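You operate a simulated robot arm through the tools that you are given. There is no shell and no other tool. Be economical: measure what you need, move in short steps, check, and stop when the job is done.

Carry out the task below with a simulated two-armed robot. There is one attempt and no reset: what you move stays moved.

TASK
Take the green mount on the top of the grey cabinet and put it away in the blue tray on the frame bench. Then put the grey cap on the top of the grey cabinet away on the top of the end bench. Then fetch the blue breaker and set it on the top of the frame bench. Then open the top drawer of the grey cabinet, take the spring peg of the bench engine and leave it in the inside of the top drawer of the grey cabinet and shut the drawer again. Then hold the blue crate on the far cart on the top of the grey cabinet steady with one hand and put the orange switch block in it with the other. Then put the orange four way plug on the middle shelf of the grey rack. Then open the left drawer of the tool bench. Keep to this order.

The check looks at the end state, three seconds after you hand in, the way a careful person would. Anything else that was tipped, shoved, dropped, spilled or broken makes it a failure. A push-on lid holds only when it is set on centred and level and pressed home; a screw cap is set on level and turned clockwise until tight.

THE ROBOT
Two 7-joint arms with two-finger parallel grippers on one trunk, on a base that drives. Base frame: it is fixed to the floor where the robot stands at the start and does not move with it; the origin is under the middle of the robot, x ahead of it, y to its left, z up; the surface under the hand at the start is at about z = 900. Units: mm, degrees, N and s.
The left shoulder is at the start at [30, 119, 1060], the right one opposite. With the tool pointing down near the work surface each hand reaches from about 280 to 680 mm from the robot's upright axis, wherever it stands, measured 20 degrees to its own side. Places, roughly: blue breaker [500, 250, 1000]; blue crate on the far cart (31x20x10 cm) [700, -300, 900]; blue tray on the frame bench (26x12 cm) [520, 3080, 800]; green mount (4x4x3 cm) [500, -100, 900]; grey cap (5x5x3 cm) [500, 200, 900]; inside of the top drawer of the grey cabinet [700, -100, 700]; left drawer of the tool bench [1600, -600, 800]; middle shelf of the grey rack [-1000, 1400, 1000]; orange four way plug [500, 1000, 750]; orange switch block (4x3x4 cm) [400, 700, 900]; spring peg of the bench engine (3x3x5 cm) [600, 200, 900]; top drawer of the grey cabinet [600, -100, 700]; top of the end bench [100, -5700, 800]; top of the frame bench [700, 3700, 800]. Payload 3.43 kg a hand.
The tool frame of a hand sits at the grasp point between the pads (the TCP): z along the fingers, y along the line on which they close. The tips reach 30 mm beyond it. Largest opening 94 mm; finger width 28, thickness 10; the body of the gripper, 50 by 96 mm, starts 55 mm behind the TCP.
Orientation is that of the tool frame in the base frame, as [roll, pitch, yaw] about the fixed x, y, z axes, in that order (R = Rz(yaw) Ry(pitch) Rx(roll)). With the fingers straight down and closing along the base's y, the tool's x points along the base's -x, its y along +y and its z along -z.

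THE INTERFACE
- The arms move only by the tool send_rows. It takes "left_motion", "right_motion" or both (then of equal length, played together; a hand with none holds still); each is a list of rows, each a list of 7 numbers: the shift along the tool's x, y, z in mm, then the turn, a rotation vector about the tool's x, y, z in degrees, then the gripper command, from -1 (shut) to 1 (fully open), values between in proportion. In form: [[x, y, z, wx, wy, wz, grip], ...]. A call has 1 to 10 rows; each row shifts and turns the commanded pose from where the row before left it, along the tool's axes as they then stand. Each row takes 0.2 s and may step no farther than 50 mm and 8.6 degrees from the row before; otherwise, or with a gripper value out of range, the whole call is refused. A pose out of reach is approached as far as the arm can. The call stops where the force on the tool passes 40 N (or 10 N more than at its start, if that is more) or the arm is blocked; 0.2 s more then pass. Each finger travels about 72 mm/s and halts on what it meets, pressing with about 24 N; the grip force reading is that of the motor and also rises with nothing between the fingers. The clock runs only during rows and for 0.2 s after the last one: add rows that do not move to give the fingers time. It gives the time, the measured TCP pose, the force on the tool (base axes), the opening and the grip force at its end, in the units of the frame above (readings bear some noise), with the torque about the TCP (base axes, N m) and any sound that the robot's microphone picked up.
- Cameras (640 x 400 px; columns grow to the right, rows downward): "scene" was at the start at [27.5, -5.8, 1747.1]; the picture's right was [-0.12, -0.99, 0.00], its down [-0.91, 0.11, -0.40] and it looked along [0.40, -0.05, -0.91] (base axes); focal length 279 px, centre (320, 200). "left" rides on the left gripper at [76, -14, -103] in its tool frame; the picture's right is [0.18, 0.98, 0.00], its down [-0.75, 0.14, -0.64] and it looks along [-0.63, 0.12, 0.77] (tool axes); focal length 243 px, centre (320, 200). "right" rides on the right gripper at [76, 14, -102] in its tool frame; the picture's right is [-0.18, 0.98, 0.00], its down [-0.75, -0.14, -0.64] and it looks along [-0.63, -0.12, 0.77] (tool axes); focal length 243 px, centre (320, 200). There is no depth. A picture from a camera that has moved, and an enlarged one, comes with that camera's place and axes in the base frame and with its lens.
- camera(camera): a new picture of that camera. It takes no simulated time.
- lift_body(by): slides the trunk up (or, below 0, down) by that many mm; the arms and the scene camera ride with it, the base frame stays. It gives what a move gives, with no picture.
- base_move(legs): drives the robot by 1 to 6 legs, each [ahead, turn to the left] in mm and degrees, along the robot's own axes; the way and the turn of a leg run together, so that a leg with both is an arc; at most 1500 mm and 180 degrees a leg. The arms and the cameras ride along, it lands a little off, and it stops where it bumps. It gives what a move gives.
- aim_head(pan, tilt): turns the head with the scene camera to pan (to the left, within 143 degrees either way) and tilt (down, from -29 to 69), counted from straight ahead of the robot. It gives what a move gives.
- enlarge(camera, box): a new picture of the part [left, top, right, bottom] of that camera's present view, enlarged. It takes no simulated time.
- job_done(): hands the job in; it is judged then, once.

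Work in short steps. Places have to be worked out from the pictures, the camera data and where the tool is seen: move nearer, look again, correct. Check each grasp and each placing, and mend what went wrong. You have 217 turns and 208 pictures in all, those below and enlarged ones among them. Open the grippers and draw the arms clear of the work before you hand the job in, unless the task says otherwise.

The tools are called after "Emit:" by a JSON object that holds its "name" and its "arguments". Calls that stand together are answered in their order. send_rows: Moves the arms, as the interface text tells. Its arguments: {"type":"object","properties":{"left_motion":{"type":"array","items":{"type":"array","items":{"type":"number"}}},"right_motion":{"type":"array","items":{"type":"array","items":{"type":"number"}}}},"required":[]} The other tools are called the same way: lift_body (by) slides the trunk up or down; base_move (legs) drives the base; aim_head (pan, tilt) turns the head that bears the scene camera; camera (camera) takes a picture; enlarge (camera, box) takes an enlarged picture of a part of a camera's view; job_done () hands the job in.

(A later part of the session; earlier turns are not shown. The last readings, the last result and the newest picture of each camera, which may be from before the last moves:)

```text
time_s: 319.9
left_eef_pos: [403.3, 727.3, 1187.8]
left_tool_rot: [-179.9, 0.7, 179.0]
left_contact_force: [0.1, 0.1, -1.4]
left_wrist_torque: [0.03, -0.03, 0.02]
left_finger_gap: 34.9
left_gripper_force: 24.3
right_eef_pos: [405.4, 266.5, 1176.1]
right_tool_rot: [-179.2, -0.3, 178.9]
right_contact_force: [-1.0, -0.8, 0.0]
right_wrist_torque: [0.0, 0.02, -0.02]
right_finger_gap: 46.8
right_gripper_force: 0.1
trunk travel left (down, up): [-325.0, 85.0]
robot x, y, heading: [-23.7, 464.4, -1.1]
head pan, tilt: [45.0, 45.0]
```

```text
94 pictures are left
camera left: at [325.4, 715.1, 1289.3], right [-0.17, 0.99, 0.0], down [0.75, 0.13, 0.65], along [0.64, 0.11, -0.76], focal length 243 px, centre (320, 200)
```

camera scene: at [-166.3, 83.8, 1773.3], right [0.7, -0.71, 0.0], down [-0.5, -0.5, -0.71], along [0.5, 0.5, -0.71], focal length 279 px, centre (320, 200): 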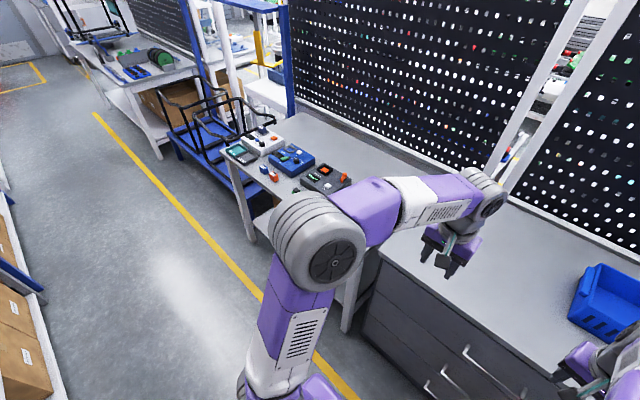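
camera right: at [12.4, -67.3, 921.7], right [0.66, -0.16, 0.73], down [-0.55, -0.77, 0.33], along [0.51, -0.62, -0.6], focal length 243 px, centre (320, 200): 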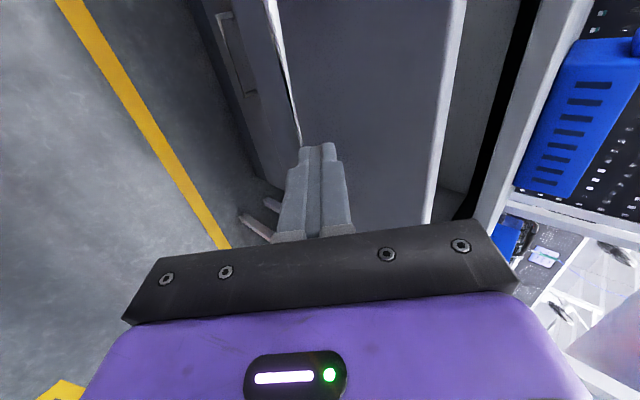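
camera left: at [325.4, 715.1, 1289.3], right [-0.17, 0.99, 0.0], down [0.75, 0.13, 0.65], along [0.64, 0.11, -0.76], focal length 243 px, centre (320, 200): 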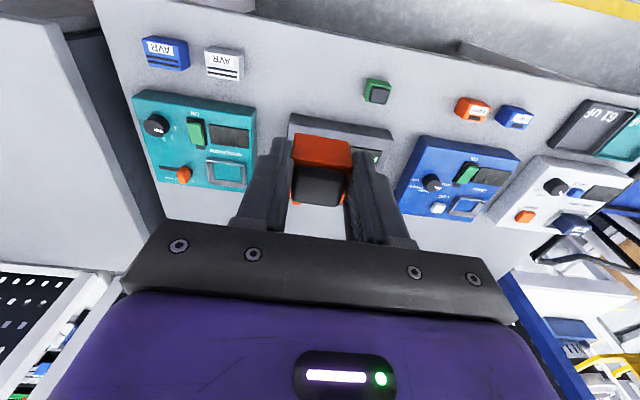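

Block held (35 mm). Bring the left hand in and drive to the crate (about x 628–825, y -220…-495).

Emit:
{"name": "send_rows", "arguments": {"left_motion": [[0, -40, -15, 0, 0, 0, -1], [0, -40, -15, 0, 0, 0, -1], [0, -40, -15, 0, 0, 0, -1]]}}

Emit:
{"name": "base_move", "arguments": {"legs": [[0, -89], [790, 0], [0, 90]]}}

Emit:
{"name": "aim_head", "arguments": {"pan": 0, "tilt": 50}}

Emit:
{"name": "camera", "arguments": {"camera": "scene"}}

Emit:
{"name": "camera", "arguments": {"camera": "right"}}

```text
time_s: 320.7
left_eef_pos: [400.6, 608.5, 1232.0]
left_tool_rot: [-179.9, 0.7, 179.1]
left_contact_force: [-0.2, -1.3, 0.2]
left_wrist_torque: [-0.01, 0.01, 0.04]
left_finger_gap: 34.9
left_gripper_force: 24.1
right_eef_pos: [406.2, 264.5, 1175.6]
right_tool_rot: [-179.4, -0.4, 179.0]
right_contact_force: [0.7, 0.2, 0.2]
right_wrist_torque: [0.01, 0.0, -0.02]
right_finger_gap: 46.8
right_gripper_force: 0.1
trunk travel left (down, up): [-325.0, 85.0]
robot x, y, heading: [-27.1, 463.6, -1.2]
head pan, tilt: [45.0, 45.0]
```

```text
time_s: 332.6
left_eef_pos: [397.0, -160.8, 1231.7]
left_tool_rot: [-179.9, 0.7, -178.5]
left_contact_force: [0.3, 0.0, -0.1]
left_wrist_torque: [-0.01, 0.01, 0.02]
left_finger_gap: 34.8
left_gripper_force: 24.1
right_eef_pos: [417.1, -503.6, 1176.4]
right_tool_rot: [-179.2, -0.4, -178.7]
right_contact_force: [0.4, 0.1, 0.5]
right_wrist_torque: [0.0, 0.01, 0.0]
right_finger_gap: 47.0
right_gripper_force: 0.1
trunk travel left (down, up): [-325.0, 85.0]
robot x, y, heading: [-23.7, -323.4, 1.2]
head pan, tilt: [45.0, 45.0]
```

```text
time_s: 333.7
left_eef_pos: [397.0, -161.5, 1231.7]
left_tool_rot: [-179.8, 0.7, -178.6]
left_contact_force: [-0.5, -0.5, 0.4]
left_wrist_torque: [0.0, -0.02, 0.0]
left_finger_gap: 34.7
left_gripper_force: 24.2
right_eef_pos: [416.6, -503.8, 1175.6]
right_tool_rot: [-179.2, -0.4, -178.7]
right_contact_force: [-0.2, -0.3, 0.1]
right_wrist_torque: [-0.02, 0.02, -0.01]
right_finger_gap: 47.0
right_gripper_force: 0.1
trunk travel left (down, up): [-325.0, 85.0]
robot x, y, heading: [-22.8, -324.2, 1.3]
head pan, tilt: [0.0, 50.0]
```

```text
93 pictures are left
camera scene: at [22.4, -320.6, 1766.4], right [0.02, -1.0, 0.0], down [-0.77, -0.02, -0.64], along [0.64, 0.02, -0.77], focal length 279 px, centre (320, 200)
```

scene: 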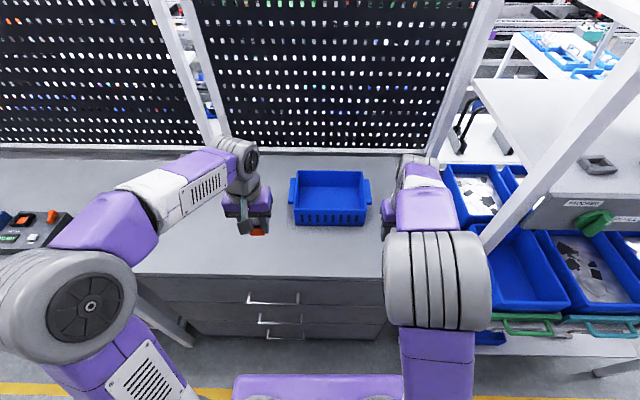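

```text
92 pictures are left
camera right: at [340.1, -491.6, 1278.4], right [0.16, 0.99, -0.01], down [0.76, -0.12, 0.64], along [0.63, -0.11, -0.77], focal length 243 px, centre (320, 200)
```

right: 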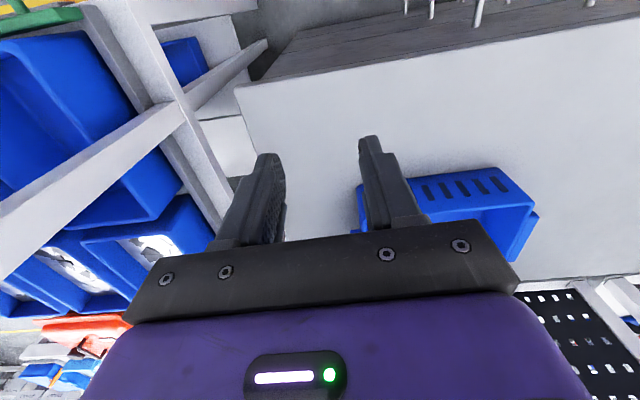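

Crate: front wall x≈616, right end wall y≈-470, rim z≈1000. Move 60 mm closer, then bring the right hand above the right end wall near its front corner (clear of the lug).

Emit:
{"name": "base_move", "arguments": {"legs": [[60, 0]]}}

Emit:
{"name": "send_rows", "arguments": {"right_motion": [[-35, 5, 15, 0, 0, 0, 0], [-35, 5, 15, 0, 0, 0, 0], [-35, 5, 15, 0, 0, 0, 0], [-35, 5, 15, 0, 0, 0, 0], [-21, 5, 15, 0, 0, 0, 0], [0, 0, 0, 0, 0, 0, 0]]}}

Emit:
{"name": "camera", "arguments": {"camera": "right"}}

Emit:
{"name": "enlarge", "arguments": {"camera": "scene", "box": [220, 130, 460, 280]}}

```text
time_s: 334.6
left_eef_pos: [457.6, -160.5, 1231.3]
left_tool_rot: [-179.9, 0.6, -178.6]
left_contact_force: [0.5, -0.3, -0.2]
left_wrist_torque: [0.0, 0.07, -0.03]
left_finger_gap: 34.6
left_gripper_force: 23.8
right_eef_pos: [476.3, -504.4, 1175.4]
right_tool_rot: [-179.3, -0.6, -178.8]
right_contact_force: [0.4, -0.2, 0.6]
right_wrist_torque: [-0.02, -0.01, -0.01]
right_finger_gap: 46.6
right_gripper_force: 0.1
trunk travel left (down, up): [-325.0, 85.0]
robot x, y, heading: [37.2, -324.8, 1.1]
head pan, tilt: [0.0, 50.0]
```

```text
time_s: 336.1
left_eef_pos: [456.4, -161.1, 1232.4]
left_tool_rot: [-179.8, 0.7, -178.6]
left_contact_force: [-0.6, 0.2, -0.1]
left_wrist_torque: [0.01, -0.02, 0.02]
left_finger_gap: 34.9
left_gripper_force: 23.6
right_eef_pos: [552.7, -458.4, 1126.3]
right_tool_rot: [-179.2, -0.3, -178.6]
right_contact_force: [-0.6, 0.0, -1.2]
right_wrist_torque: [0.0, 0.0, -0.01]
right_finger_gap: 47.2
right_gripper_force: 0.0
right hand out of reach, approached as far as the arm can: row 2, 3, 4, 5
trunk travel left (down, up): [-325.0, 85.0]
robot x, y, heading: [34.1, -319.9, 1.2]
head pan, tilt: [0.0, 50.0]
```

```text
91 pictures are left
camera right: at [475.6, -445.4, 1227.8], right [0.16, 0.99, -0.01], down [0.76, -0.11, 0.64], along [0.63, -0.11, -0.77], focal length 243 px, centre (320, 200)
```

right: 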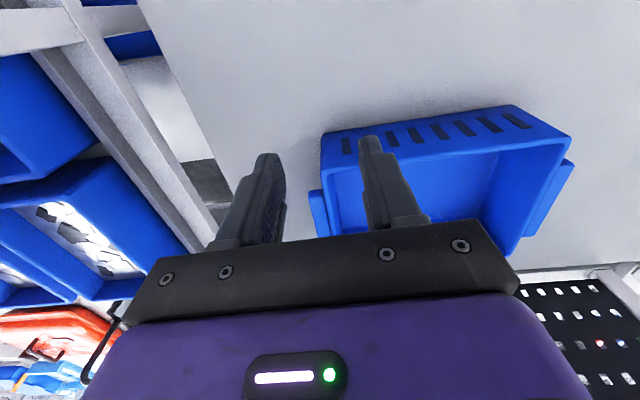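

```text
2.67 times, centred on (340, 205) of scene
camera zoom: at [81.8, -319.9, 1766.5], right [0.02, -1.0, 0.0], down [-0.77, -0.02, -0.64], along [0.64, 0.01, -0.77], focal length 744 px, centre (267, 187)
```

zoom: 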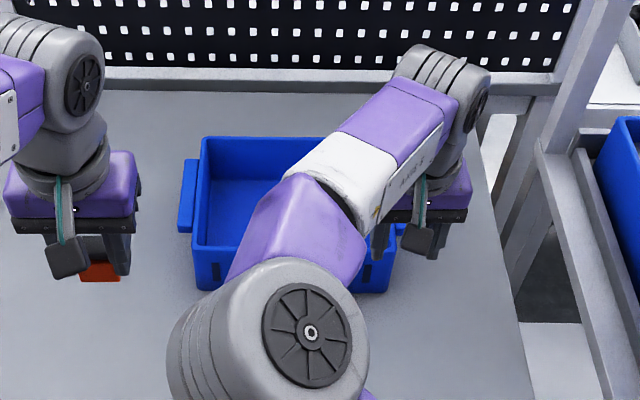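

At this height the arm is out of reach; raising the trunk lets it reach further forward at rim height. Raise trunk 80 mm, then lower the hand.

Emit:
{"name": "lift_body", "arguments": {"by": 80}}

Emit:
{"name": "send_rows", "arguments": {"right_motion": [[0, 0, 35, 0, 0, 0, 0], [0, 0, 35, 0, 0, 0, 0], [0, 0, 35, 0, 0, 0, 0], [0, 0, 10, 0, 0, 0, 0], [0, 0, 0, 0, 0, 0, 0]]}}

Emit:
{"name": "camera", "arguments": {"camera": "right"}}

```text
time_s: 337.2
left_eef_pos: [456.3, -159.9, 1312.1]
left_tool_rot: [-179.8, 0.7, -178.7]
left_contact_force: [0.3, -1.2, -0.7]
left_wrist_torque: [0.04, 0.02, 0.03]
left_finger_gap: 34.7
left_gripper_force: 23.9
right_eef_pos: [552.4, -458.0, 1205.2]
right_tool_rot: [-179.2, -0.4, -178.7]
right_contact_force: [-0.1, 0.0, -0.1]
right_wrist_torque: [0.04, 0.03, 0.01]
right_finger_gap: 47.0
right_gripper_force: 0.1
trunk travel left (down, up): [-405.0, 5.0]
robot x, y, heading: [37.9, -324.0, 1.4]
head pan, tilt: [0.0, 50.0]
```

```text
time_s: 338.4
left_eef_pos: [456.7, -159.5, 1312.5]
left_tool_rot: [-179.8, 0.7, -178.6]
left_contact_force: [0.2, 0.4, 0.0]
left_wrist_torque: [0.01, 0.02, -0.02]
left_finger_gap: 34.8
left_gripper_force: 23.8
right_eef_pos: [551.2, -438.4, 1136.0]
right_tool_rot: [-179.1, -0.3, -178.6]
right_contact_force: [-0.8, 0.2, -0.2]
right_wrist_torque: [-0.01, 0.0, -0.01]
right_finger_gap: 47.0
right_gripper_force: 0.1
right hand out of reach, approached as far as the arm can: row 1, 2, 3
trunk travel left (down, up): [-405.0, 5.0]
robot x, y, heading: [39.1, -320.4, 1.4]
head pan, tilt: [0.0, 50.0]
```

```text
89 pictures are left
camera right: at [474.2, -425.8, 1237.8], right [0.16, 0.99, -0.01], down [0.76, -0.11, 0.64], along [0.63, -0.11, -0.77], focal length 243 px, centre (320, 200)
```

right: 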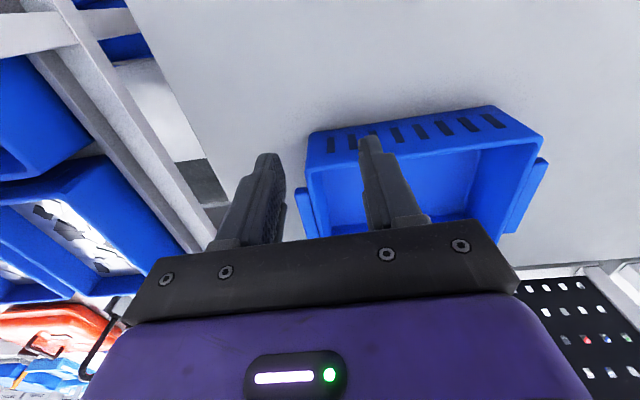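

The right arm's elbow is folded inward after the drawer work, limiting reach. Yawing the hand the other way (−90°) should push the elbow back out and also suits gripping the crate's front wall.

Emit:
{"name": "send_rows", "arguments": {"right_motion": [[10, 0, 0, 0, 0, -8.5, 0], [10, 0, 0, 0, 0, -8.5, 0], [0, 0, 0, 0, 0, -8.5, 0], [0, 0, 0, 0, 0, -8.5, 0], [0, 0, 0, 0, 0, -8.5, 0], [0, 0, 0, 0, 0, -8.5, 0], [0, 0, 0, 0, 0, -8.5, 0], [0, 0, 0, 0, 0, -8.5, 0], [0, 0, 0, 0, 0, -8.5, 0], [0, 0, 0, 0, 0, -8.5, 0]]}}

Emit:
{"name": "camera", "arguments": {"camera": "scene"}}

```text
time_s: 340.6
left_eef_pos: [456.5, -160.2, 1312.8]
left_tool_rot: [-179.7, 0.7, -178.6]
left_contact_force: [0.2, -0.2, -0.9]
left_wrist_torque: [0.01, -0.01, 0.01]
left_finger_gap: 34.7
left_gripper_force: 24.2
right_eef_pos: [530.8, -439.9, 1136.9]
right_tool_rot: [179.7, -0.8, -93.5]
right_contact_force: [-0.4, 0.1, -0.2]
right_wrist_torque: [-0.01, -0.04, 0.02]
right_finger_gap: 47.0
right_gripper_force: 0.1
trunk travel left (down, up): [-405.0, 5.0]
robot x, y, heading: [33.3, -322.1, 1.5]
head pan, tilt: [0.0, 50.0]
```

```text
88 pictures are left
camera scene: at [81.9, -319.3, 1846.4], right [0.02, -1.0, 0.0], down [-0.77, -0.02, -0.64], along [0.64, 0.01, -0.77], focal length 279 px, centre (320, 200)
```

scene: 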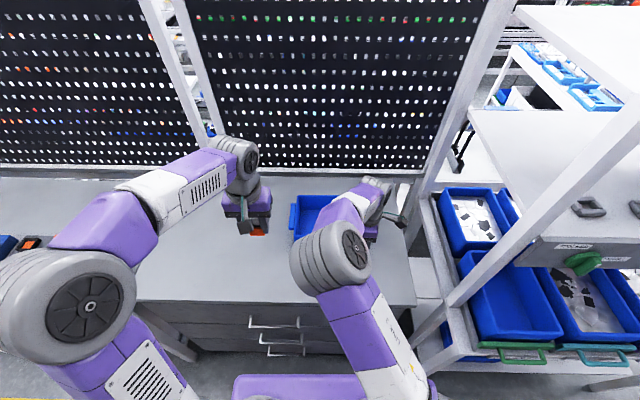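

Now try moving forward over the front wall at height.

Emit:
{"name": "send_rows", "arguments": {"right_motion": [[0, -30, 10, 0, 0, 0, 0], [0, -30, 15, 0, 0, 0, 0], [0, -25, 20, 0, 0, 0, 0], [0, 0, 0, 0, 0, 0, 0]]}}

Emit:
{"name": "camera", "arguments": {"camera": "right"}}

```text
time_s: 341.6
left_eef_pos: [455.6, -160.8, 1312.4]
left_tool_rot: [-179.8, 0.7, -178.7]
left_contact_force: [0.1, 0.8, -0.6]
left_wrist_torque: [0.0, -0.02, 0.02]
left_finger_gap: 34.7
left_gripper_force: 24.1
right_eef_pos: [549.8, -440.4, 1137.4]
right_tool_rot: [179.8, -0.8, -93.5]
right_contact_force: [-0.1, 0.6, 0.0]
right_wrist_torque: [0.01, 0.0, -0.03]
right_finger_gap: 47.1
right_gripper_force: 0.1
right hand out of reach, approached as far as the arm can: row 1, 2, 3
trunk travel left (down, up): [-405.0, 5.0]
robot x, y, heading: [37.3, -324.2, 1.3]
head pan, tilt: [0.0, 50.0]
```

```text
87 pictures are left
camera right: at [530.6, -515.7, 1240.3], right [-0.97, 0.25, 0.0], down [0.19, 0.75, 0.63], along [0.15, 0.61, -0.78], focal length 243 px, centre (320, 200)
```

right: 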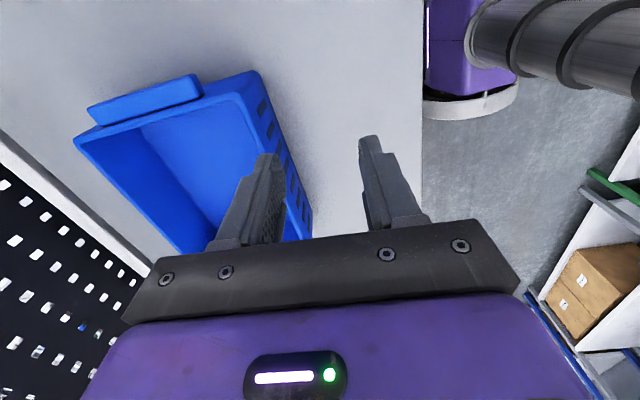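

Test whether straight-down motion is free here.

Emit:
{"name": "send_rows", "arguments": {"right_motion": [[0, 20, 10, 0, 0, 0, 0], [0, 0, 30, 0, 0, 0, 0], [0, 0, 20, 0, 0, 0, 0], [0, 0, 0, 0, 0, 0, 0]]}}

Emit:
{"name": "send_rows", "arguments": {"right_motion": [[0, -15, 0, 0, 0, 0, 0], [0, -15, 0, 0, 0, 0, 0], [0, -15, 0, 0, 0, 0, 0]]}}

```text
time_s: 342.6
left_eef_pos: [454.5, -160.0, 1312.1]
left_tool_rot: [-180.0, 0.7, -178.6]
left_contact_force: [-0.6, -0.5, -0.3]
left_wrist_torque: [0.0, 0.03, 0.01]
left_finger_gap: 34.7
left_gripper_force: 24.1
right_eef_pos: [528.7, -443.6, 1076.3]
right_tool_rot: [179.8, -0.9, -93.6]
right_contact_force: [-1.1, 0.4, -0.2]
right_wrist_torque: [-0.02, -0.02, -0.02]
right_finger_gap: 47.1
right_gripper_force: 0.1
trunk travel left (down, up): [-405.0, 5.0]
robot x, y, heading: [36.8, -321.9, 1.4]
head pan, tilt: [0.0, 50.0]
```

```text
time_s: 343.4
left_eef_pos: [455.6, -160.3, 1312.6]
left_tool_rot: [-179.8, 0.7, -178.6]
left_contact_force: [-0.7, -0.7, -0.1]
left_wrist_torque: [0.04, -0.01, 0.01]
left_finger_gap: 35.0
left_gripper_force: 24.2
right_eef_pos: [544.2, -427.2, 1090.6]
right_tool_rot: [179.8, -0.9, -93.6]
right_contact_force: [-0.1, 0.1, 0.4]
right_wrist_torque: [0.0, 0.03, 0.0]
right_finger_gap: 47.2
right_gripper_force: 0.0
right hand out of reach, approached as far as the arm can: row 1, 2, 3
trunk travel left (down, up): [-405.0, 5.0]
robot x, y, heading: [30.2, -321.8, 1.3]
head pan, tilt: [0.0, 50.0]
```

Forward reach is limited by the folded elbow. I'll unfold it: retract the right hand, yaw it back, and move the left hand out of the way so the right hand can cross inward.

Emit:
{"name": "send_rows", "arguments": {"right_motion": [[0, 40, -30, 0, 0, 8.5, 0], [0, 40, -30, 0, 0, 8.5, 0], [0, 40, 0, 0, 0, 8.5, 0], [0, 40, 0, 0, 0, 8.5, 0], [0, 0, 0, 0, 0, 8.5, 0], [0, 0, 0, 0, 0, 8.5, 0], [0, 0, 0, 0, 0, 8.5, 0], [0, 0, 0, 0, 0, 8.5, 0], [0, 0, 0, 0, 0, 8.5, 0], [0, 0, 0, 0, 0, 8.5, 0]], "left_motion": [[0, 40, 0, 0, 0, 0, -1], [0, 40, 0, 0, 0, 0, -1], [0, 40, 0, 0, 0, 0, -1], [0, 40, 0, 0, 0, 0, -1], [0, 20, 0, 0, 0, 0, -1], [0, 0, 0, 0, 0, 0, -1], [0, 0, 0, 0, 0, 0, -1], [0, 0, 0, 0, 0, 0, -1], [0, 0, 0, 0, 0, 0, -1], [0, 0, 0, 0, 0, 0, -1]]}}

Emit:
{"name": "camera", "arguments": {"camera": "scene"}}

```text
time_s: 345.6
left_eef_pos: [452.4, 20.7, 1313.6]
left_tool_rot: [-179.8, 0.7, -178.6]
left_contact_force: [0.4, 0.2, -1.2]
left_wrist_torque: [0.03, 0.01, -0.03]
left_finger_gap: 34.8
left_gripper_force: 23.5
right_eef_pos: [391.5, -381.6, 1150.4]
right_tool_rot: [-179.2, -0.4, -178.8]
right_contact_force: [-0.3, -0.4, 0.3]
right_wrist_torque: [-0.01, -0.01, 0.04]
right_finger_gap: 47.2
right_gripper_force: 0.0
trunk travel left (down, up): [-405.0, 5.0]
robot x, y, heading: [37.4, -317.0, 1.4]
head pan, tilt: [0.0, 50.0]
```

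```text
86 pictures are left
camera scene: at [82.0, -319.3, 1846.4], right [0.02, -1.0, 0.0], down [-0.77, -0.02, -0.64], along [0.64, 0.01, -0.77], focal length 279 px, centre (320, 200)
```

scene: 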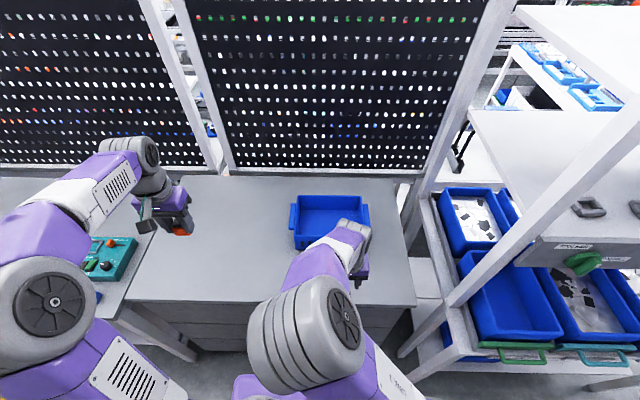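

Now move the right hand to the left so the elbow has to swing outward.

Emit:
{"name": "send_rows", "arguments": {"right_motion": [[0, 40, 0, 0, 0, 0, 0], [0, 40, 0, 0, 0, 0, 0], [0, 40, 0, 0, 0, 0, 0], [0, 40, 0, 0, 0, 0, 0], [0, 40, 0, 0, 0, 0, 0]]}}

Emit:
{"name": "camera", "arguments": {"camera": "scene"}}

```text
time_s: 346.8
left_eef_pos: [452.4, 20.9, 1312.5]
left_tool_rot: [-179.8, 0.7, -178.6]
left_contact_force: [-0.3, -0.4, -0.1]
left_wrist_torque: [-0.04, -0.02, -0.01]
left_finger_gap: 34.8
left_gripper_force: 24.4
right_eef_pos: [388.1, -180.3, 1147.1]
right_tool_rot: [-179.3, -0.4, -178.6]
right_contact_force: [0.0, -0.1, -0.1]
right_wrist_torque: [-0.02, 0.0, -0.01]
right_finger_gap: 47.0
right_gripper_force: 0.1
trunk travel left (down, up): [-405.0, 5.0]
robot x, y, heading: [38.2, -322.3, 1.2]
head pan, tilt: [0.0, 50.0]
```

```text
85 pictures are left
camera scene: at [81.8, -318.2, 1846.4], right [0.02, -1.0, 0.0], down [-0.77, -0.02, -0.64], along [0.64, 0.01, -0.77], focal length 279 px, centre (320, 200)
```

scene: 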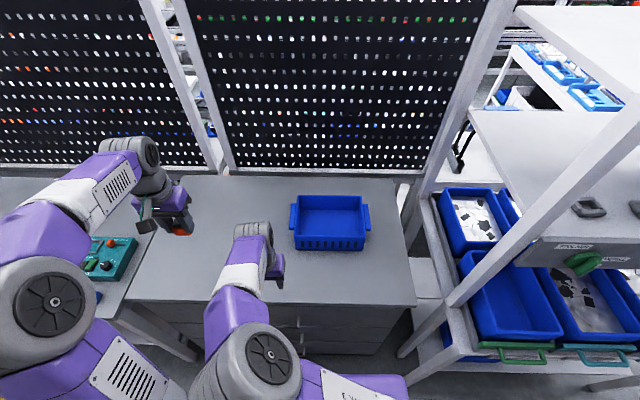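

The elbow merely followed. I'll move back right and yaw the hand far counter-clockwise (towards the wrist limit) so that the forearm is dragged outward.

Emit:
{"name": "send_rows", "arguments": {"right_motion": [[0, -45, -20, 0, 0, 0, 0], [0, -45, -20, 0, 0, 0, 0], [0, -45, -20, 0, 0, 0, 0], [0, 0, 0, 0, 0, -8.5, 0], [0, 0, 0, 0, 0, -8.5, 0], [0, 0, 0, 0, 0, -8.5, 0], [0, 0, 0, 0, 0, -8.5, 0], [0, 0, 0, 0, 0, -8.5, 0], [0, 0, 0, 0, 0, -8.5, 0], [0, 0, 0, 0, 0, -8.5, 0]]}}

Emit:
{"name": "send_rows", "arguments": {"right_motion": [[0, 0, 0, 0, 0, -8.5, 0], [0, 0, 0, 0, 0, -8.5, 0], [0, 0, 0, 0, 0, -8.5, 0], [0, 0, 0, 0, 0, -8.5, 0], [0, 0, 0, 0, 0, -8.5, 0], [0, 0, 0, 0, 0, -8.5, 0], [0, 0, 0, 0, 0, -8.5, 0], [0, 0, 0, 0, 0, -8.5, 0], [0, 0, 0, 0, 0, -8.5, 0], [0, 0, 0, 0, 0, -8.5, 0]]}}

Emit:
{"name": "camera", "arguments": {"camera": "scene"}}

```text
time_s: 349.0
left_eef_pos: [451.3, 19.5, 1313.4]
left_tool_rot: [-179.8, 0.7, -178.6]
left_contact_force: [-0.3, 0.6, 0.0]
left_wrist_torque: [0.0, -0.02, 0.0]
left_finger_gap: 35.1
left_gripper_force: 23.8
right_eef_pos: [391.0, -315.0, 1209.9]
right_tool_rot: [-180.0, -0.8, -119.0]
right_contact_force: [1.0, -0.2, 1.0]
right_wrist_torque: [0.0, 0.01, -0.01]
right_finger_gap: 47.1
right_gripper_force: 0.0
trunk travel left (down, up): [-405.0, 5.0]
robot x, y, heading: [36.3, -323.1, 1.3]
head pan, tilt: [0.0, 50.0]
```

```text
time_s: 351.2
left_eef_pos: [452.1, 19.9, 1313.0]
left_tool_rot: [-179.7, 0.7, -178.5]
left_contact_force: [0.1, -0.6, -0.4]
left_wrist_torque: [0.04, -0.01, -0.02]
left_finger_gap: 34.6
left_gripper_force: 24.4
right_eef_pos: [390.1, -315.8, 1208.3]
right_tool_rot: [179.2, -0.2, -33.9]
right_contact_force: [0.0, 0.7, -0.5]
right_wrist_torque: [0.0, -0.02, -0.01]
right_finger_gap: 47.1
right_gripper_force: 0.0
trunk travel left (down, up): [-405.0, 5.0]
robot x, y, heading: [35.6, -320.4, 1.4]
head pan, tilt: [0.0, 50.0]
```

```text
84 pictures are left
camera scene: at [81.9, -319.4, 1846.4], right [0.02, -1.0, 0.0], down [-0.77, -0.02, -0.64], along [0.64, 0.01, -0.77], focal length 279 px, centre (320, 200)
```

scene: 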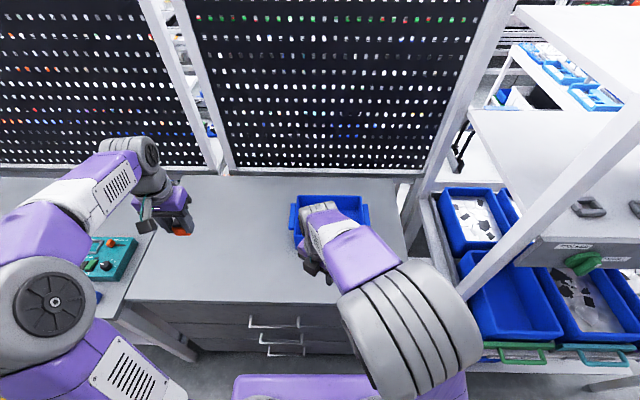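

Elbow is now outside. Rotate the hand to yaw -90 (fingers closing along x) to grip the crate's front wall.

Emit:
{"name": "send_rows", "arguments": {"right_motion": [[0, 0, 0, 0, 0, 8, 0], [0, 0, 0, 0, 0, 8, 0], [0, 0, 0, 0, 0, 8, 0], [0, 0, 0, 0, 0, 8, 0], [0, 0, 0, 0, 0, 8, 0], [0, 0, 0, 0, 0, 8, 0], [0, 0, 0, 0, 0, 8, 0], [35, -35, 0, 0, 0, 0, 0], [35, -35, 0, 0, 0, 0, 0], [30, -35, 0, 0, 0, 0, 0]]}}

Emit:
{"name": "send_rows", "arguments": {"right_motion": [[10, -45, 15, 0, 0, 0, 0], [0, -45, 20, 0, 0, 0, 0], [0, -25, 35, 0, 0, 0, 0], [0, 0, 35, 0, 0, 0, 0], [0, 0, 0, 0, 0, 0, 0]]}}

Emit:
{"name": "camera", "arguments": {"camera": "right"}}

Emit:
{"name": "camera", "arguments": {"camera": "scene"}}

```text
time_s: 353.4
left_eef_pos: [452.2, 18.4, 1312.4]
left_tool_rot: [180.0, 0.6, -178.6]
left_contact_force: [0.8, -0.3, 0.0]
left_wrist_torque: [0.01, -0.03, -0.03]
left_finger_gap: 34.9
left_gripper_force: 23.8
right_eef_pos: [499.8, -418.4, 1208.4]
right_tool_rot: [179.6, -0.8, -90.1]
right_contact_force: [-0.3, 0.8, -0.5]
right_wrist_torque: [-0.02, 0.04, 0.0]
right_finger_gap: 46.9
right_gripper_force: 0.0
trunk travel left (down, up): [-405.0, 5.0]
robot x, y, heading: [36.0, -323.4, 1.2]
head pan, tilt: [0.0, 50.0]
```

```text
time_s: 354.6
left_eef_pos: [450.8, 19.2, 1312.5]
left_tool_rot: [-179.8, 0.7, -178.6]
left_contact_force: [-0.1, 0.5, -0.2]
left_wrist_torque: [-0.01, -0.04, -0.03]
left_finger_gap: 34.5
left_gripper_force: 23.7
right_eef_pos: [566.2, -404.9, 1129.7]
right_tool_rot: [180.0, -0.9, -90.0]
right_contact_force: [-0.2, -0.1, -0.5]
right_wrist_torque: [0.0, -0.04, -0.02]
right_finger_gap: 47.3
right_gripper_force: 0.1
right hand out of reach, approached as far as the arm can: row 2, 3, 4
trunk travel left (down, up): [-405.0, 5.0]
robot x, y, heading: [36.2, -324.5, 1.5]
head pan, tilt: [0.0, 50.0]
```

```text
83 pictures are left
camera right: at [551.2, -480.5, 1233.3], right [-0.98, 0.19, 0.0], down [0.14, 0.76, 0.63], along [0.12, 0.62, -0.78], focal length 243 px, centre (320, 200)
```

right: 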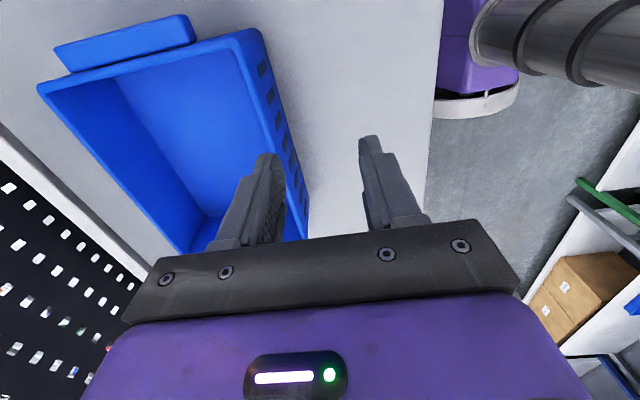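

```text
82 pictures are left
camera scene: at [81.0, -318.9, 1846.5], right [0.02, -1.0, 0.0], down [-0.77, -0.02, -0.64], along [0.64, 0.01, -0.77], focal length 279 px, centre (320, 200)
```

scene: 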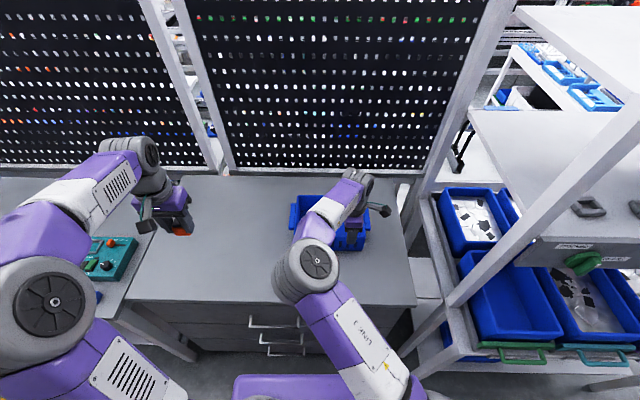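

The elbow prefers outside at yaw ≈ -34…0. So use yaw 0 (fingers closing along y, camera on the far side) and grip the right end wall. Retract and rotate.

Emit:
{"name": "send_rows", "arguments": {"right_motion": [[0, 45, -20, 0, 0, -8, 0], [0, 45, -20, 0, 0, -8, 0], [0, 45, -20, 0, 0, -8, 0], [0, 0, 0, 0, 0, -8.5, 0], [0, 0, 0, 0, 0, -8.5, 0], [0, 0, 0, 0, 0, -8.5, 0], [0, 0, 0, 0, 0, -8.5, 0], [0, 0, 0, 0, 0, -8.5, 0], [0, 0, 0, 0, 0, -8.5, 0], [0, 0, 0, 0, 0, -8.5, 0]]}}

Emit:
{"name": "camera", "arguments": {"camera": "scene"}}

```text
time_s: 356.8
left_eef_pos: [449.9, 19.7, 1312.5]
left_tool_rot: [-180.0, 0.7, -178.5]
left_contact_force: [0.3, -0.3, 0.5]
left_wrist_torque: [0.03, -0.01, 0.0]
left_finger_gap: 34.7
left_gripper_force: 23.7
right_eef_pos: [436.3, -422.1, 1191.6]
right_tool_rot: [179.3, 0.2, -6.4]
right_contact_force: [0.2, 0.0, -0.7]
right_wrist_torque: [0.0, -0.02, 0.01]
right_finger_gap: 47.0
right_gripper_force: 0.0
trunk travel left (down, up): [-405.0, 5.0]
robot x, y, heading: [36.9, -321.5, 1.3]
head pan, tilt: [0.0, 50.0]
```

```text
81 pictures are left
camera scene: at [81.9, -319.6, 1846.4], right [0.02, -1.0, 0.0], down [-0.77, -0.02, -0.64], along [0.64, 0.01, -0.77], focal length 279 px, centre (320, 200)
```

scene: 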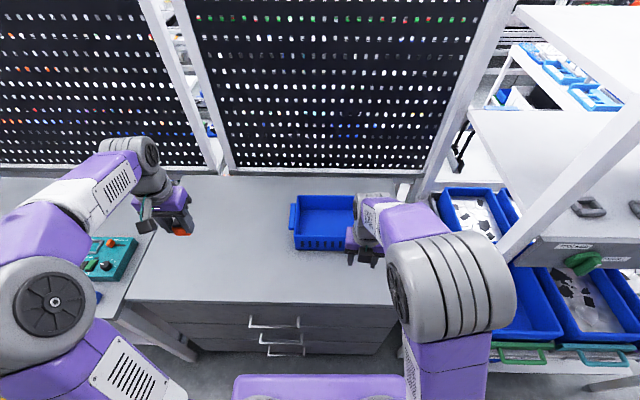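

Elbow outside now. Move forward toward the end wall and check reach.

Emit:
{"name": "send_rows", "arguments": {"right_motion": [[40, 4, 10, 0, 0, 0, 0], [40, 4, 10, 0, 0, 0, 0], [40, 4, 15, 0, 0, 0, 0], [40, 4, 20, 0, 0, 0, 0], [38, 4, 20, 0, 0, 0, 0], [0, 0, 20, 0, 0, 0, 0], [0, 0, 0, 0, 0, 0, 0]]}}

Emit:
{"name": "camera", "arguments": {"camera": "scene"}}

Emit:
{"name": "camera", "arguments": {"camera": "right"}}

```text
time_s: 358.4
left_eef_pos: [452.2, 20.2, 1313.4]
left_tool_rot: [-179.8, 0.7, -178.5]
left_contact_force: [0.1, 0.4, -0.9]
left_wrist_torque: [-0.03, -0.03, 0.0]
left_finger_gap: 34.9
left_gripper_force: 23.6
right_eef_pos: [509.4, -371.4, 1165.6]
right_tool_rot: [179.0, 0.1, -6.9]
right_contact_force: [-0.8, 0.2, 0.3]
right_wrist_torque: [-0.03, 0.01, 0.0]
right_finger_gap: 47.1
right_gripper_force: 0.2
right hand out of reach, approached as far as the arm can: row 1, 2, 3, 4, 5, 6
trunk travel left (down, up): [-405.0, 5.0]
robot x, y, heading: [36.1, -317.5, 1.4]
head pan, tilt: [0.0, 50.0]
```

```text
80 pictures are left
camera scene: at [81.7, -319.3, 1846.5], right [0.02, -1.0, 0.0], down [-0.77, -0.02, -0.64], along [0.64, 0.01, -0.77], focal length 279 px, centre (320, 200)
```

scene: 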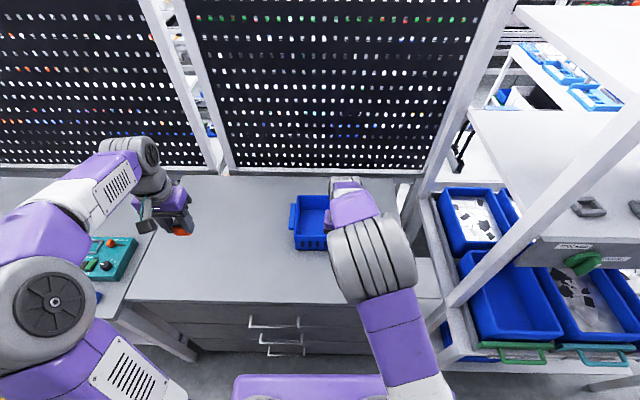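

```text
79 pictures are left
camera right: at [582.0, -393.8, 1267.2], right [-0.3, -0.95, 0.02], down [-0.73, 0.24, 0.64], along [-0.62, 0.18, -0.77], focal length 243 px, centre (320, 200)
```

right: 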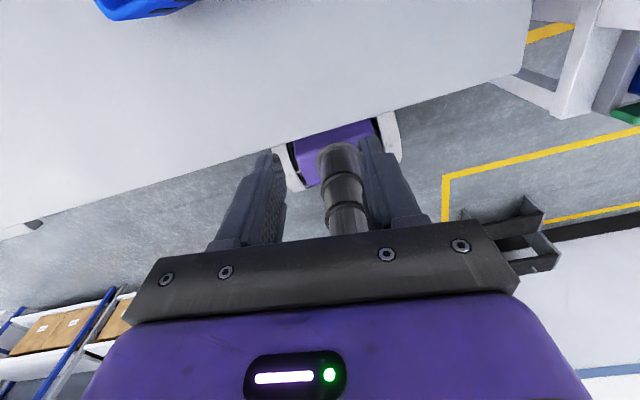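

Vertical reach is insufficient here, so I'll tilt the fingers forward (keeping them closing along y), which extends reach and stays parallel to the end wall.

Emit:
{"name": "send_rows", "arguments": {"right_motion": [[0, 0, 0, 0, 8.5, -6, 0], [0, 0, 0, 0, 8.5, 0, 0], [0, 0, 0, 0, 8.5, 0, 0], [0, 0, 0, 0, 8.5, 0, 0], [0, 0, 0, 0, 8.5, 0, 0], [0, 0, 0, 0, 0, 0, 0]]}}

Emit:
{"name": "camera", "arguments": {"camera": "scene"}}

```text
refused: row 1 steps farther than a row can; nothing moved
```

```text
78 pictures are left
camera scene: at [81.7, -319.3, 1846.5], right [0.02, -1.0, 0.0], down [-0.77, -0.02, -0.64], along [0.64, 0.01, -0.77], focal length 279 px, centre (320, 200)
```

scene: 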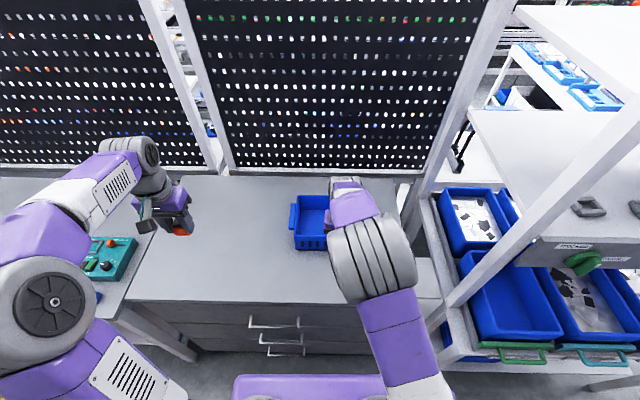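

Resend with permissible rotation steps.

Emit:
{"name": "send_rows", "arguments": {"right_motion": [[0, 0, 0, 0, 0, -6, 0], [0, 0, 0, 0, 8.5, 0, 0], [0, 0, 0, 0, 8.5, 0, 0], [0, 0, 0, 0, 8.5, 0, 0], [0, 0, 0, 0, 8.5, 0, 0], [0, 0, 0, 0, 8.5, 0, 0], [0, 0, 0, 0, 0, 0, 0]]}}

```text
time_s: 360.0
left_eef_pos: [451.0, 19.2, 1313.0]
left_tool_rot: [-180.0, 0.6, -178.5]
left_contact_force: [0.9, 0.5, -0.7]
left_wrist_torque: [0.01, 0.0, -0.02]
left_finger_gap: 34.7
left_gripper_force: 24.2
right_eef_pos: [494.9, -362.3, 1171.7]
right_tool_rot: [179.0, -42.2, 0.0]
right_contact_force: [0.8, -0.1, -0.1]
right_wrist_torque: [0.03, 0.02, 0.01]
right_finger_gap: 47.0
right_gripper_force: 0.0
right hand out of reach, approached as far as the arm can: row 1
trunk travel left (down, up): [-405.0, 5.0]
robot x, y, heading: [36.4, -320.3, 1.4]
head pan, tilt: [0.0, 50.0]
```

Tilted forward well. Now move toward a point above the end wall near its front corner.

Emit:
{"name": "send_rows", "arguments": {"right_motion": [[8, 21.6, 37, 0, 0, 0, 0], [8, 21.6, 37, 0, 0, 0, 0], [8, 21.6, 37, 0, 0, 0, 0], [8, 21.6, 37, 0, 0, 0, 0], [8, 21.6, 37, 0, 0, 0, 0], [0, 0, 0, 0, 0, 0, 0]]}}

Emit:
{"name": "camera", "arguments": {"camera": "scene"}}

Emit:
{"name": "camera", "arguments": {"camera": "right"}}

```text
time_s: 361.4
left_eef_pos: [451.1, 19.5, 1312.2]
left_tool_rot: [-179.8, 0.7, -178.5]
left_contact_force: [-0.4, 0.3, 0.1]
left_wrist_torque: [0.01, 0.0, 0.02]
left_finger_gap: 34.9
left_gripper_force: 23.9
right_eef_pos: [625.8, -455.6, 1079.3]
right_tool_rot: [178.9, -42.3, 0.1]
right_contact_force: [0.1, 0.3, 0.7]
right_wrist_torque: [0.02, 0.02, -0.02]
right_finger_gap: 47.1
right_gripper_force: 0.0
right hand out of reach, approached as far as the arm can: row 5
trunk travel left (down, up): [-405.0, 5.0]
robot x, y, heading: [37.7, -321.9, 1.3]
head pan, tilt: [0.0, 50.0]
```

```text
77 pictures are left
camera scene: at [82.0, -319.9, 1846.5], right [0.02, -1.0, 0.0], down [-0.77, -0.02, -0.64], along [0.64, 0.01, -0.77], focal length 279 px, centre (320, 200)
```

scene: 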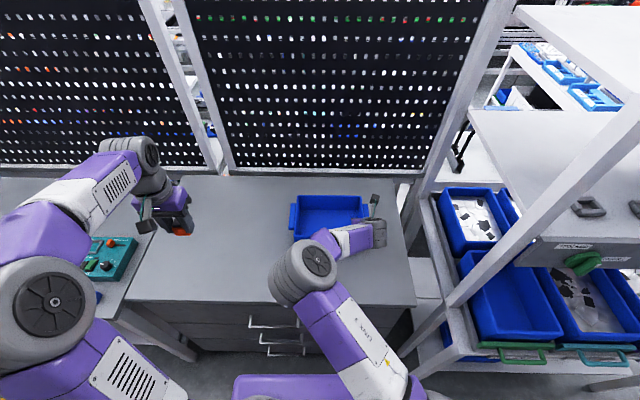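

```text
76 pictures are left
camera right: at [613.0, -468.9, 1205.9], right [-0.15, -0.98, -0.11], down [-0.99, 0.15, -0.03], along [0.05, 0.1, -0.99], focal length 243 px, centre (320, 200)
```

right: 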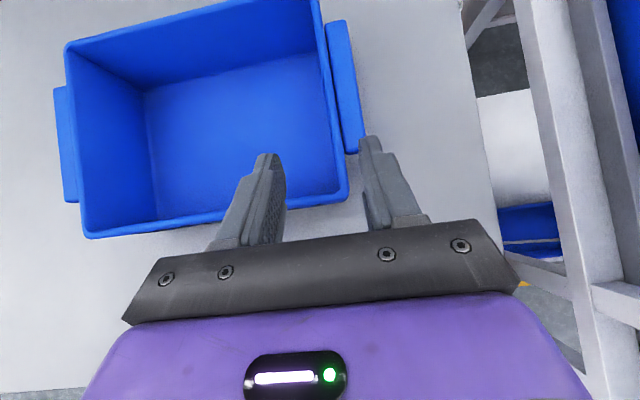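

Great view: the right end wall (y≈-467) runs between the fingers. Open wider and come down onto it.

Emit:
{"name": "send_rows", "arguments": {"right_motion": [[-4, 6, 15, 0, 0, 0, 0.4], [-10, 5, 18, 0, 0, 0, 0.4], [-10, 0, 20, 0, 0, 0, 0.4], [0, 0, 0, 0, 0, 0, 0.4]]}}

Emit:
{"name": "camera", "arguments": {"camera": "right"}}

```text
time_s: 362.4
left_eef_pos: [452.0, 19.4, 1313.0]
left_tool_rot: [-179.8, 0.7, -178.6]
left_contact_force: [-0.5, 0.0, -0.7]
left_wrist_torque: [-0.01, 0.02, -0.01]
left_finger_gap: 34.8
left_gripper_force: 24.3
right_eef_pos: [613.4, -441.7, 1051.8]
right_tool_rot: [178.9, -42.2, 0.0]
right_contact_force: [0.4, 0.7, -0.2]
right_wrist_torque: [0.01, -0.01, 0.02]
right_finger_gap: 65.9
right_gripper_force: 0.0
right hand out of reach, approached as far as the arm can: row 1, 2, 3
trunk travel left (down, up): [-405.0, 5.0]
robot x, y, heading: [32.6, -321.5, 1.3]
head pan, tilt: [0.0, 50.0]
```

```text
75 pictures are left
camera right: at [599.7, -455.3, 1179.1], right [-0.15, -0.98, -0.11], down [-0.99, 0.15, -0.03], along [0.05, 0.1, -0.99], focal length 243 px, centre (320, 200)
```

right: 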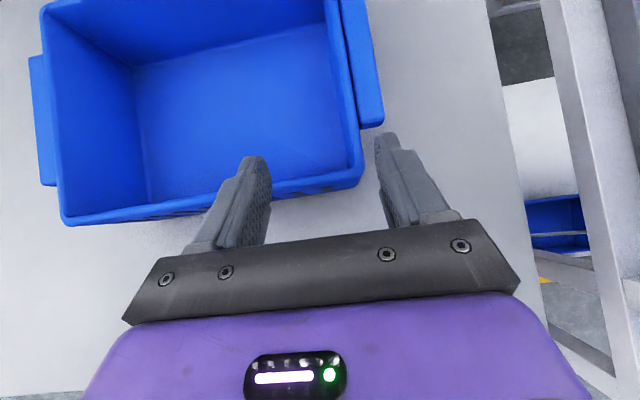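

The arm is at its limit, but base and trunk can supply the rest: advance 35 mm with a 2.4° right turn, then check.

Emit:
{"name": "base_move", "arguments": {"legs": [[35, -2.4]]}}

Emit:
{"name": "camera", "arguments": {"camera": "right"}}

```text
time_s: 363.3
left_eef_pos: [499.0, 2.6, 1313.8]
left_tool_rot: [-179.8, 0.7, 179.0]
left_contact_force: [-0.2, 0.6, -0.2]
left_wrist_torque: [0.0, 0.03, 0.0]
left_finger_gap: 34.8
left_gripper_force: 24.3
right_eef_pos: [640.8, -465.9, 1053.6]
right_tool_rot: [178.8, -42.3, -2.3]
right_contact_force: [-0.3, 0.0, 0.0]
right_wrist_torque: [0.02, -0.01, 0.0]
right_finger_gap: 66.2
right_gripper_force: 0.0
trunk travel left (down, up): [-405.0, 5.0]
robot x, y, heading: [71.6, -320.3, -1.0]
head pan, tilt: [0.0, 50.0]
```

```text
74 pictures are left
camera right: at [626.8, -478.2, 1180.1], right [-0.19, -0.98, -0.11], down [-0.98, 0.19, -0.03], along [0.05, 0.1, -0.99], focal length 243 px, centre (320, 200)
```

right: 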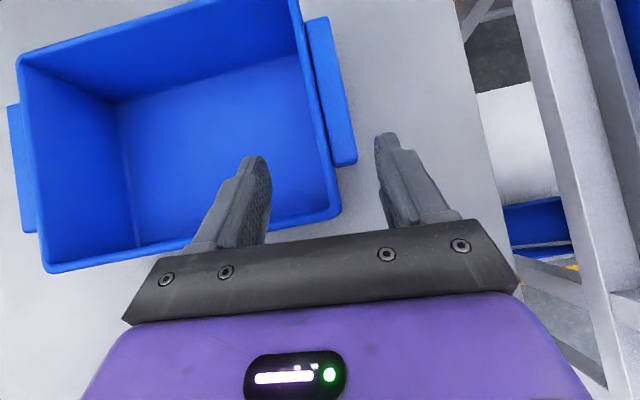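

Wall lies at y≈-470 between the fingers. Advance 10 mm more and lower the trunk 48 mm to put the fingers astride the wall.

Emit:
{"name": "base_move", "arguments": {"legs": [[10, 0]]}}

Emit:
{"name": "lift_body", "arguments": {"by": -48}}

Emit:
{"name": "camera", "arguments": {"camera": "right"}}

```text
time_s: 364.0
left_eef_pos: [508.0, 1.9, 1313.7]
left_tool_rot: [-179.8, 0.9, 179.1]
left_contact_force: [-0.3, 0.2, -0.3]
left_wrist_torque: [0.0, 0.0, -0.02]
left_finger_gap: 35.0
left_gripper_force: 24.2
right_eef_pos: [650.8, -465.0, 1053.1]
right_tool_rot: [178.9, -42.3, -2.3]
right_contact_force: [-0.8, 0.3, 0.3]
right_wrist_torque: [0.0, 0.0, 0.02]
right_finger_gap: 65.8
right_gripper_force: 0.1
trunk travel left (down, up): [-405.0, 5.0]
robot x, y, heading: [81.6, -321.0, -1.1]
head pan, tilt: [0.0, 50.0]
```

```text
time_s: 364.9
left_eef_pos: [510.1, 2.9, 1264.8]
left_tool_rot: [-179.9, 0.7, 178.9]
left_contact_force: [0.6, -0.1, -1.1]
left_wrist_torque: [-0.01, 0.03, 0.02]
left_finger_gap: 35.0
left_gripper_force: 23.7
right_eef_pos: [650.8, -465.4, 1006.2]
right_tool_rot: [178.8, -42.2, -2.3]
right_contact_force: [0.4, -0.9, -0.5]
right_wrist_torque: [-0.01, 0.0, -0.02]
right_finger_gap: 65.9
right_gripper_force: 0.1
trunk travel left (down, up): [-357.0, 53.0]
robot x, y, heading: [79.3, -322.2, -0.9]
head pan, tilt: [0.0, 50.0]
```

```text
73 pictures are left
camera right: at [637.9, -478.7, 1131.5], right [-0.19, -0.98, -0.11], down [-0.98, 0.19, -0.03], along [0.05, 0.1, -0.99], focal length 243 px, centre (320, 200)
```

right: 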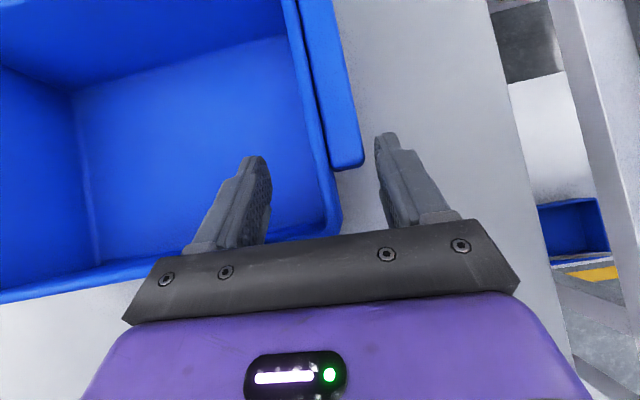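

Wall and lug are between the fingers; close to hold the crate.

Emit:
{"name": "send_rows", "arguments": {"right_motion": [[0, 0, 0, 0, 0, 0, 0], [0, 0, 0, 0, 0, 0, -0.5], [0, 0, 0, 0, 0, 0, -1], [0, 0, 0, 0, 0, 0, -1], [0, 0, 0, 0, 0, 0, -1]]}}

Emit:
{"name": "camera", "arguments": {"camera": "right"}}

```text
time_s: 366.1
left_eef_pos: [511.0, 2.5, 1265.7]
left_tool_rot: [-179.9, 0.8, 179.0]
left_contact_force: [-0.3, -0.8, 0.3]
left_wrist_torque: [-0.01, 0.02, -0.02]
left_finger_gap: 34.8
left_gripper_force: 24.1
right_eef_pos: [652.2, -467.0, 1005.0]
right_tool_rot: [178.8, -42.1, -2.4]
right_contact_force: [0.2, -1.6, 0.3]
right_wrist_torque: [-0.11, -0.03, -0.38]
right_finger_gap: 30.2
right_gripper_force: 24.5
trunk travel left (down, up): [-357.0, 53.0]
robot x, y, heading: [80.8, -318.0, -0.9]
head pan, tilt: [0.0, 50.0]
```

```text
72 pictures are left
camera right: at [638.1, -479.0, 1131.3], right [-0.19, -0.98, -0.11], down [-0.98, 0.19, -0.03], along [0.05, 0.1, -0.99], focal length 243 px, centre (320, 200)
```

right: 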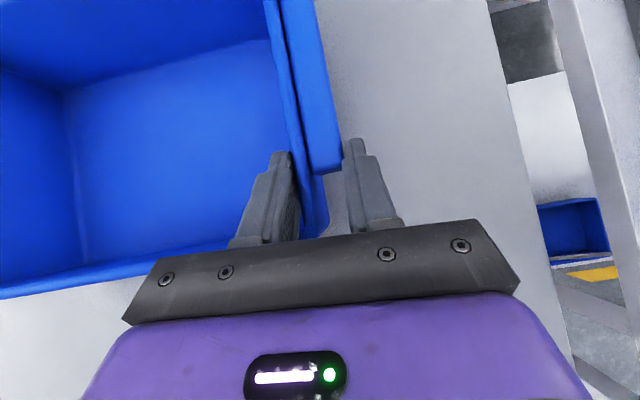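

Crate gripped (30 mm across wall and lug). Now bring the left hand with the block over the left part of the crate, keeping high.

Emit:
{"name": "send_rows", "arguments": {"left_motion": [[-25, -38, 0, 0, 0, 0, -1], [-25, -38, 0, 0, 0, 0, -1], [-25, -38, 0, 0, 0, 0, -1], [-25, -38, 0, 0, 0, 0, -1], [-25, -38, 5, 0, 0, 0, -1], [-25, -38, 15, 0, 0, 0, -1], [-25, -38, 15, 0, 0, 0, -1], [0, 0, 40, 0, 0, 0, -1], [0, 0, 0, 0, 0, 0, -1]]}}

Emit:
{"name": "camera", "arguments": {"camera": "scene"}}

Emit:
{"name": "camera", "arguments": {"camera": "left"}}

```text
time_s: 368.1
left_eef_pos: [679.9, -267.2, 1192.1]
left_tool_rot: [-179.8, 0.8, 179.1]
left_contact_force: [0.6, 0.2, -0.4]
left_wrist_torque: [-0.04, -0.02, 0.01]
left_finger_gap: 34.5
left_gripper_force: 24.0
right_eef_pos: [652.6, -466.7, 1005.7]
right_tool_rot: [178.7, -42.2, -2.5]
right_contact_force: [0.5, -0.1, 0.9]
right_wrist_torque: [-0.01, -0.14, -0.17]
right_finger_gap: 30.3
right_gripper_force: 24.0
trunk travel left (down, up): [-357.0, 53.0]
robot x, y, heading: [81.1, -319.4, -1.1]
head pan, tilt: [0.0, 50.0]
```

```text
71 pictures are left
camera scene: at [126.3, -321.7, 1798.5], right [-0.02, -1.0, 0.0], down [-0.77, 0.01, -0.64], along [0.64, -0.01, -0.77], focal length 279 px, centre (320, 200)
```

scene: 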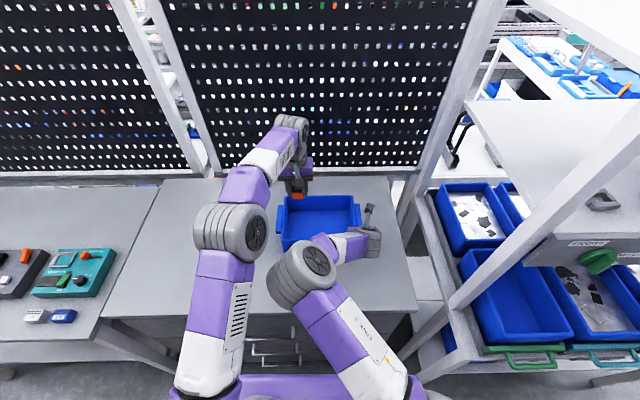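

```text
70 pictures are left
camera left: at [602.1, -278.9, 1294.8], right [-0.17, 0.99, 0.0], down [0.75, 0.13, 0.65], along [0.64, 0.11, -0.76], focal length 243 px, centre (320, 200)
```

left: 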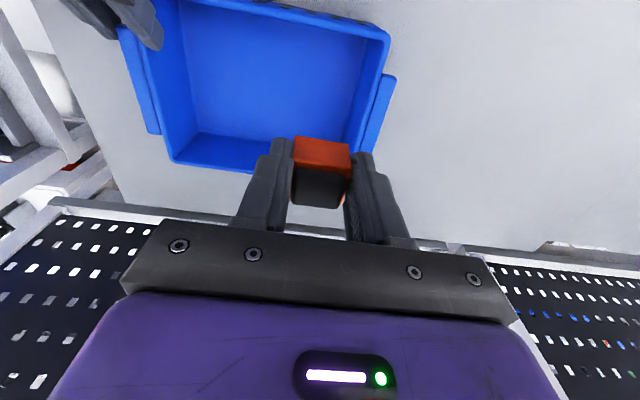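

Crate interior is below; shift 20 mm right for wall clearance and descend into it.

Emit:
{"name": "send_rows", "arguments": {"left_motion": [[-8, -20, 30, 0, 0, 0, -1], [0, 0, 45, 0, 0, 0, -1], [0, 0, 45, 0, 0, 0, -1], [0, 0, 45, 0, 0, 0, -1], [0, 0, 30, 0, 0, 0, -1], [0, 0, 20, 0, 0, 0, -1], [0, 0, 0, 0, 0, 0, -1]]}}

Emit:
{"name": "camera", "arguments": {"camera": "left"}}

```text
time_s: 369.7
left_eef_pos: [691.1, -289.3, 978.6]
left_tool_rot: [-179.8, 0.6, 179.0]
left_contact_force: [0.1, -0.6, -0.4]
left_wrist_torque: [0.02, -0.01, -0.03]
left_finger_gap: 34.7
left_gripper_force: 23.5
right_eef_pos: [651.5, -464.4, 1005.7]
right_tool_rot: [178.9, -42.3, -2.1]
right_contact_force: [0.1, 1.8, -0.3]
right_wrist_torque: [0.18, 0.51, 0.15]
right_finger_gap: 30.5
right_gripper_force: 24.3
trunk travel left (down, up): [-357.0, 53.0]
robot x, y, heading: [84.0, -319.5, -1.0]
head pan, tilt: [0.0, 50.0]
```

```text
69 pictures are left
camera left: at [613.4, -300.8, 1080.1], right [-0.17, 0.99, 0.0], down [0.75, 0.13, 0.65], along [0.64, 0.1, -0.76], focal length 243 px, centre (320, 200)
```

left: 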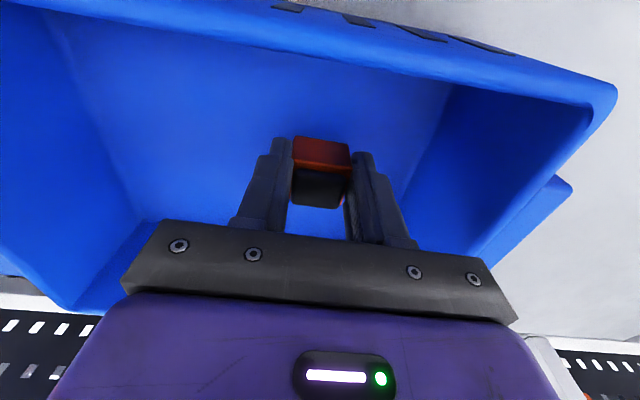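

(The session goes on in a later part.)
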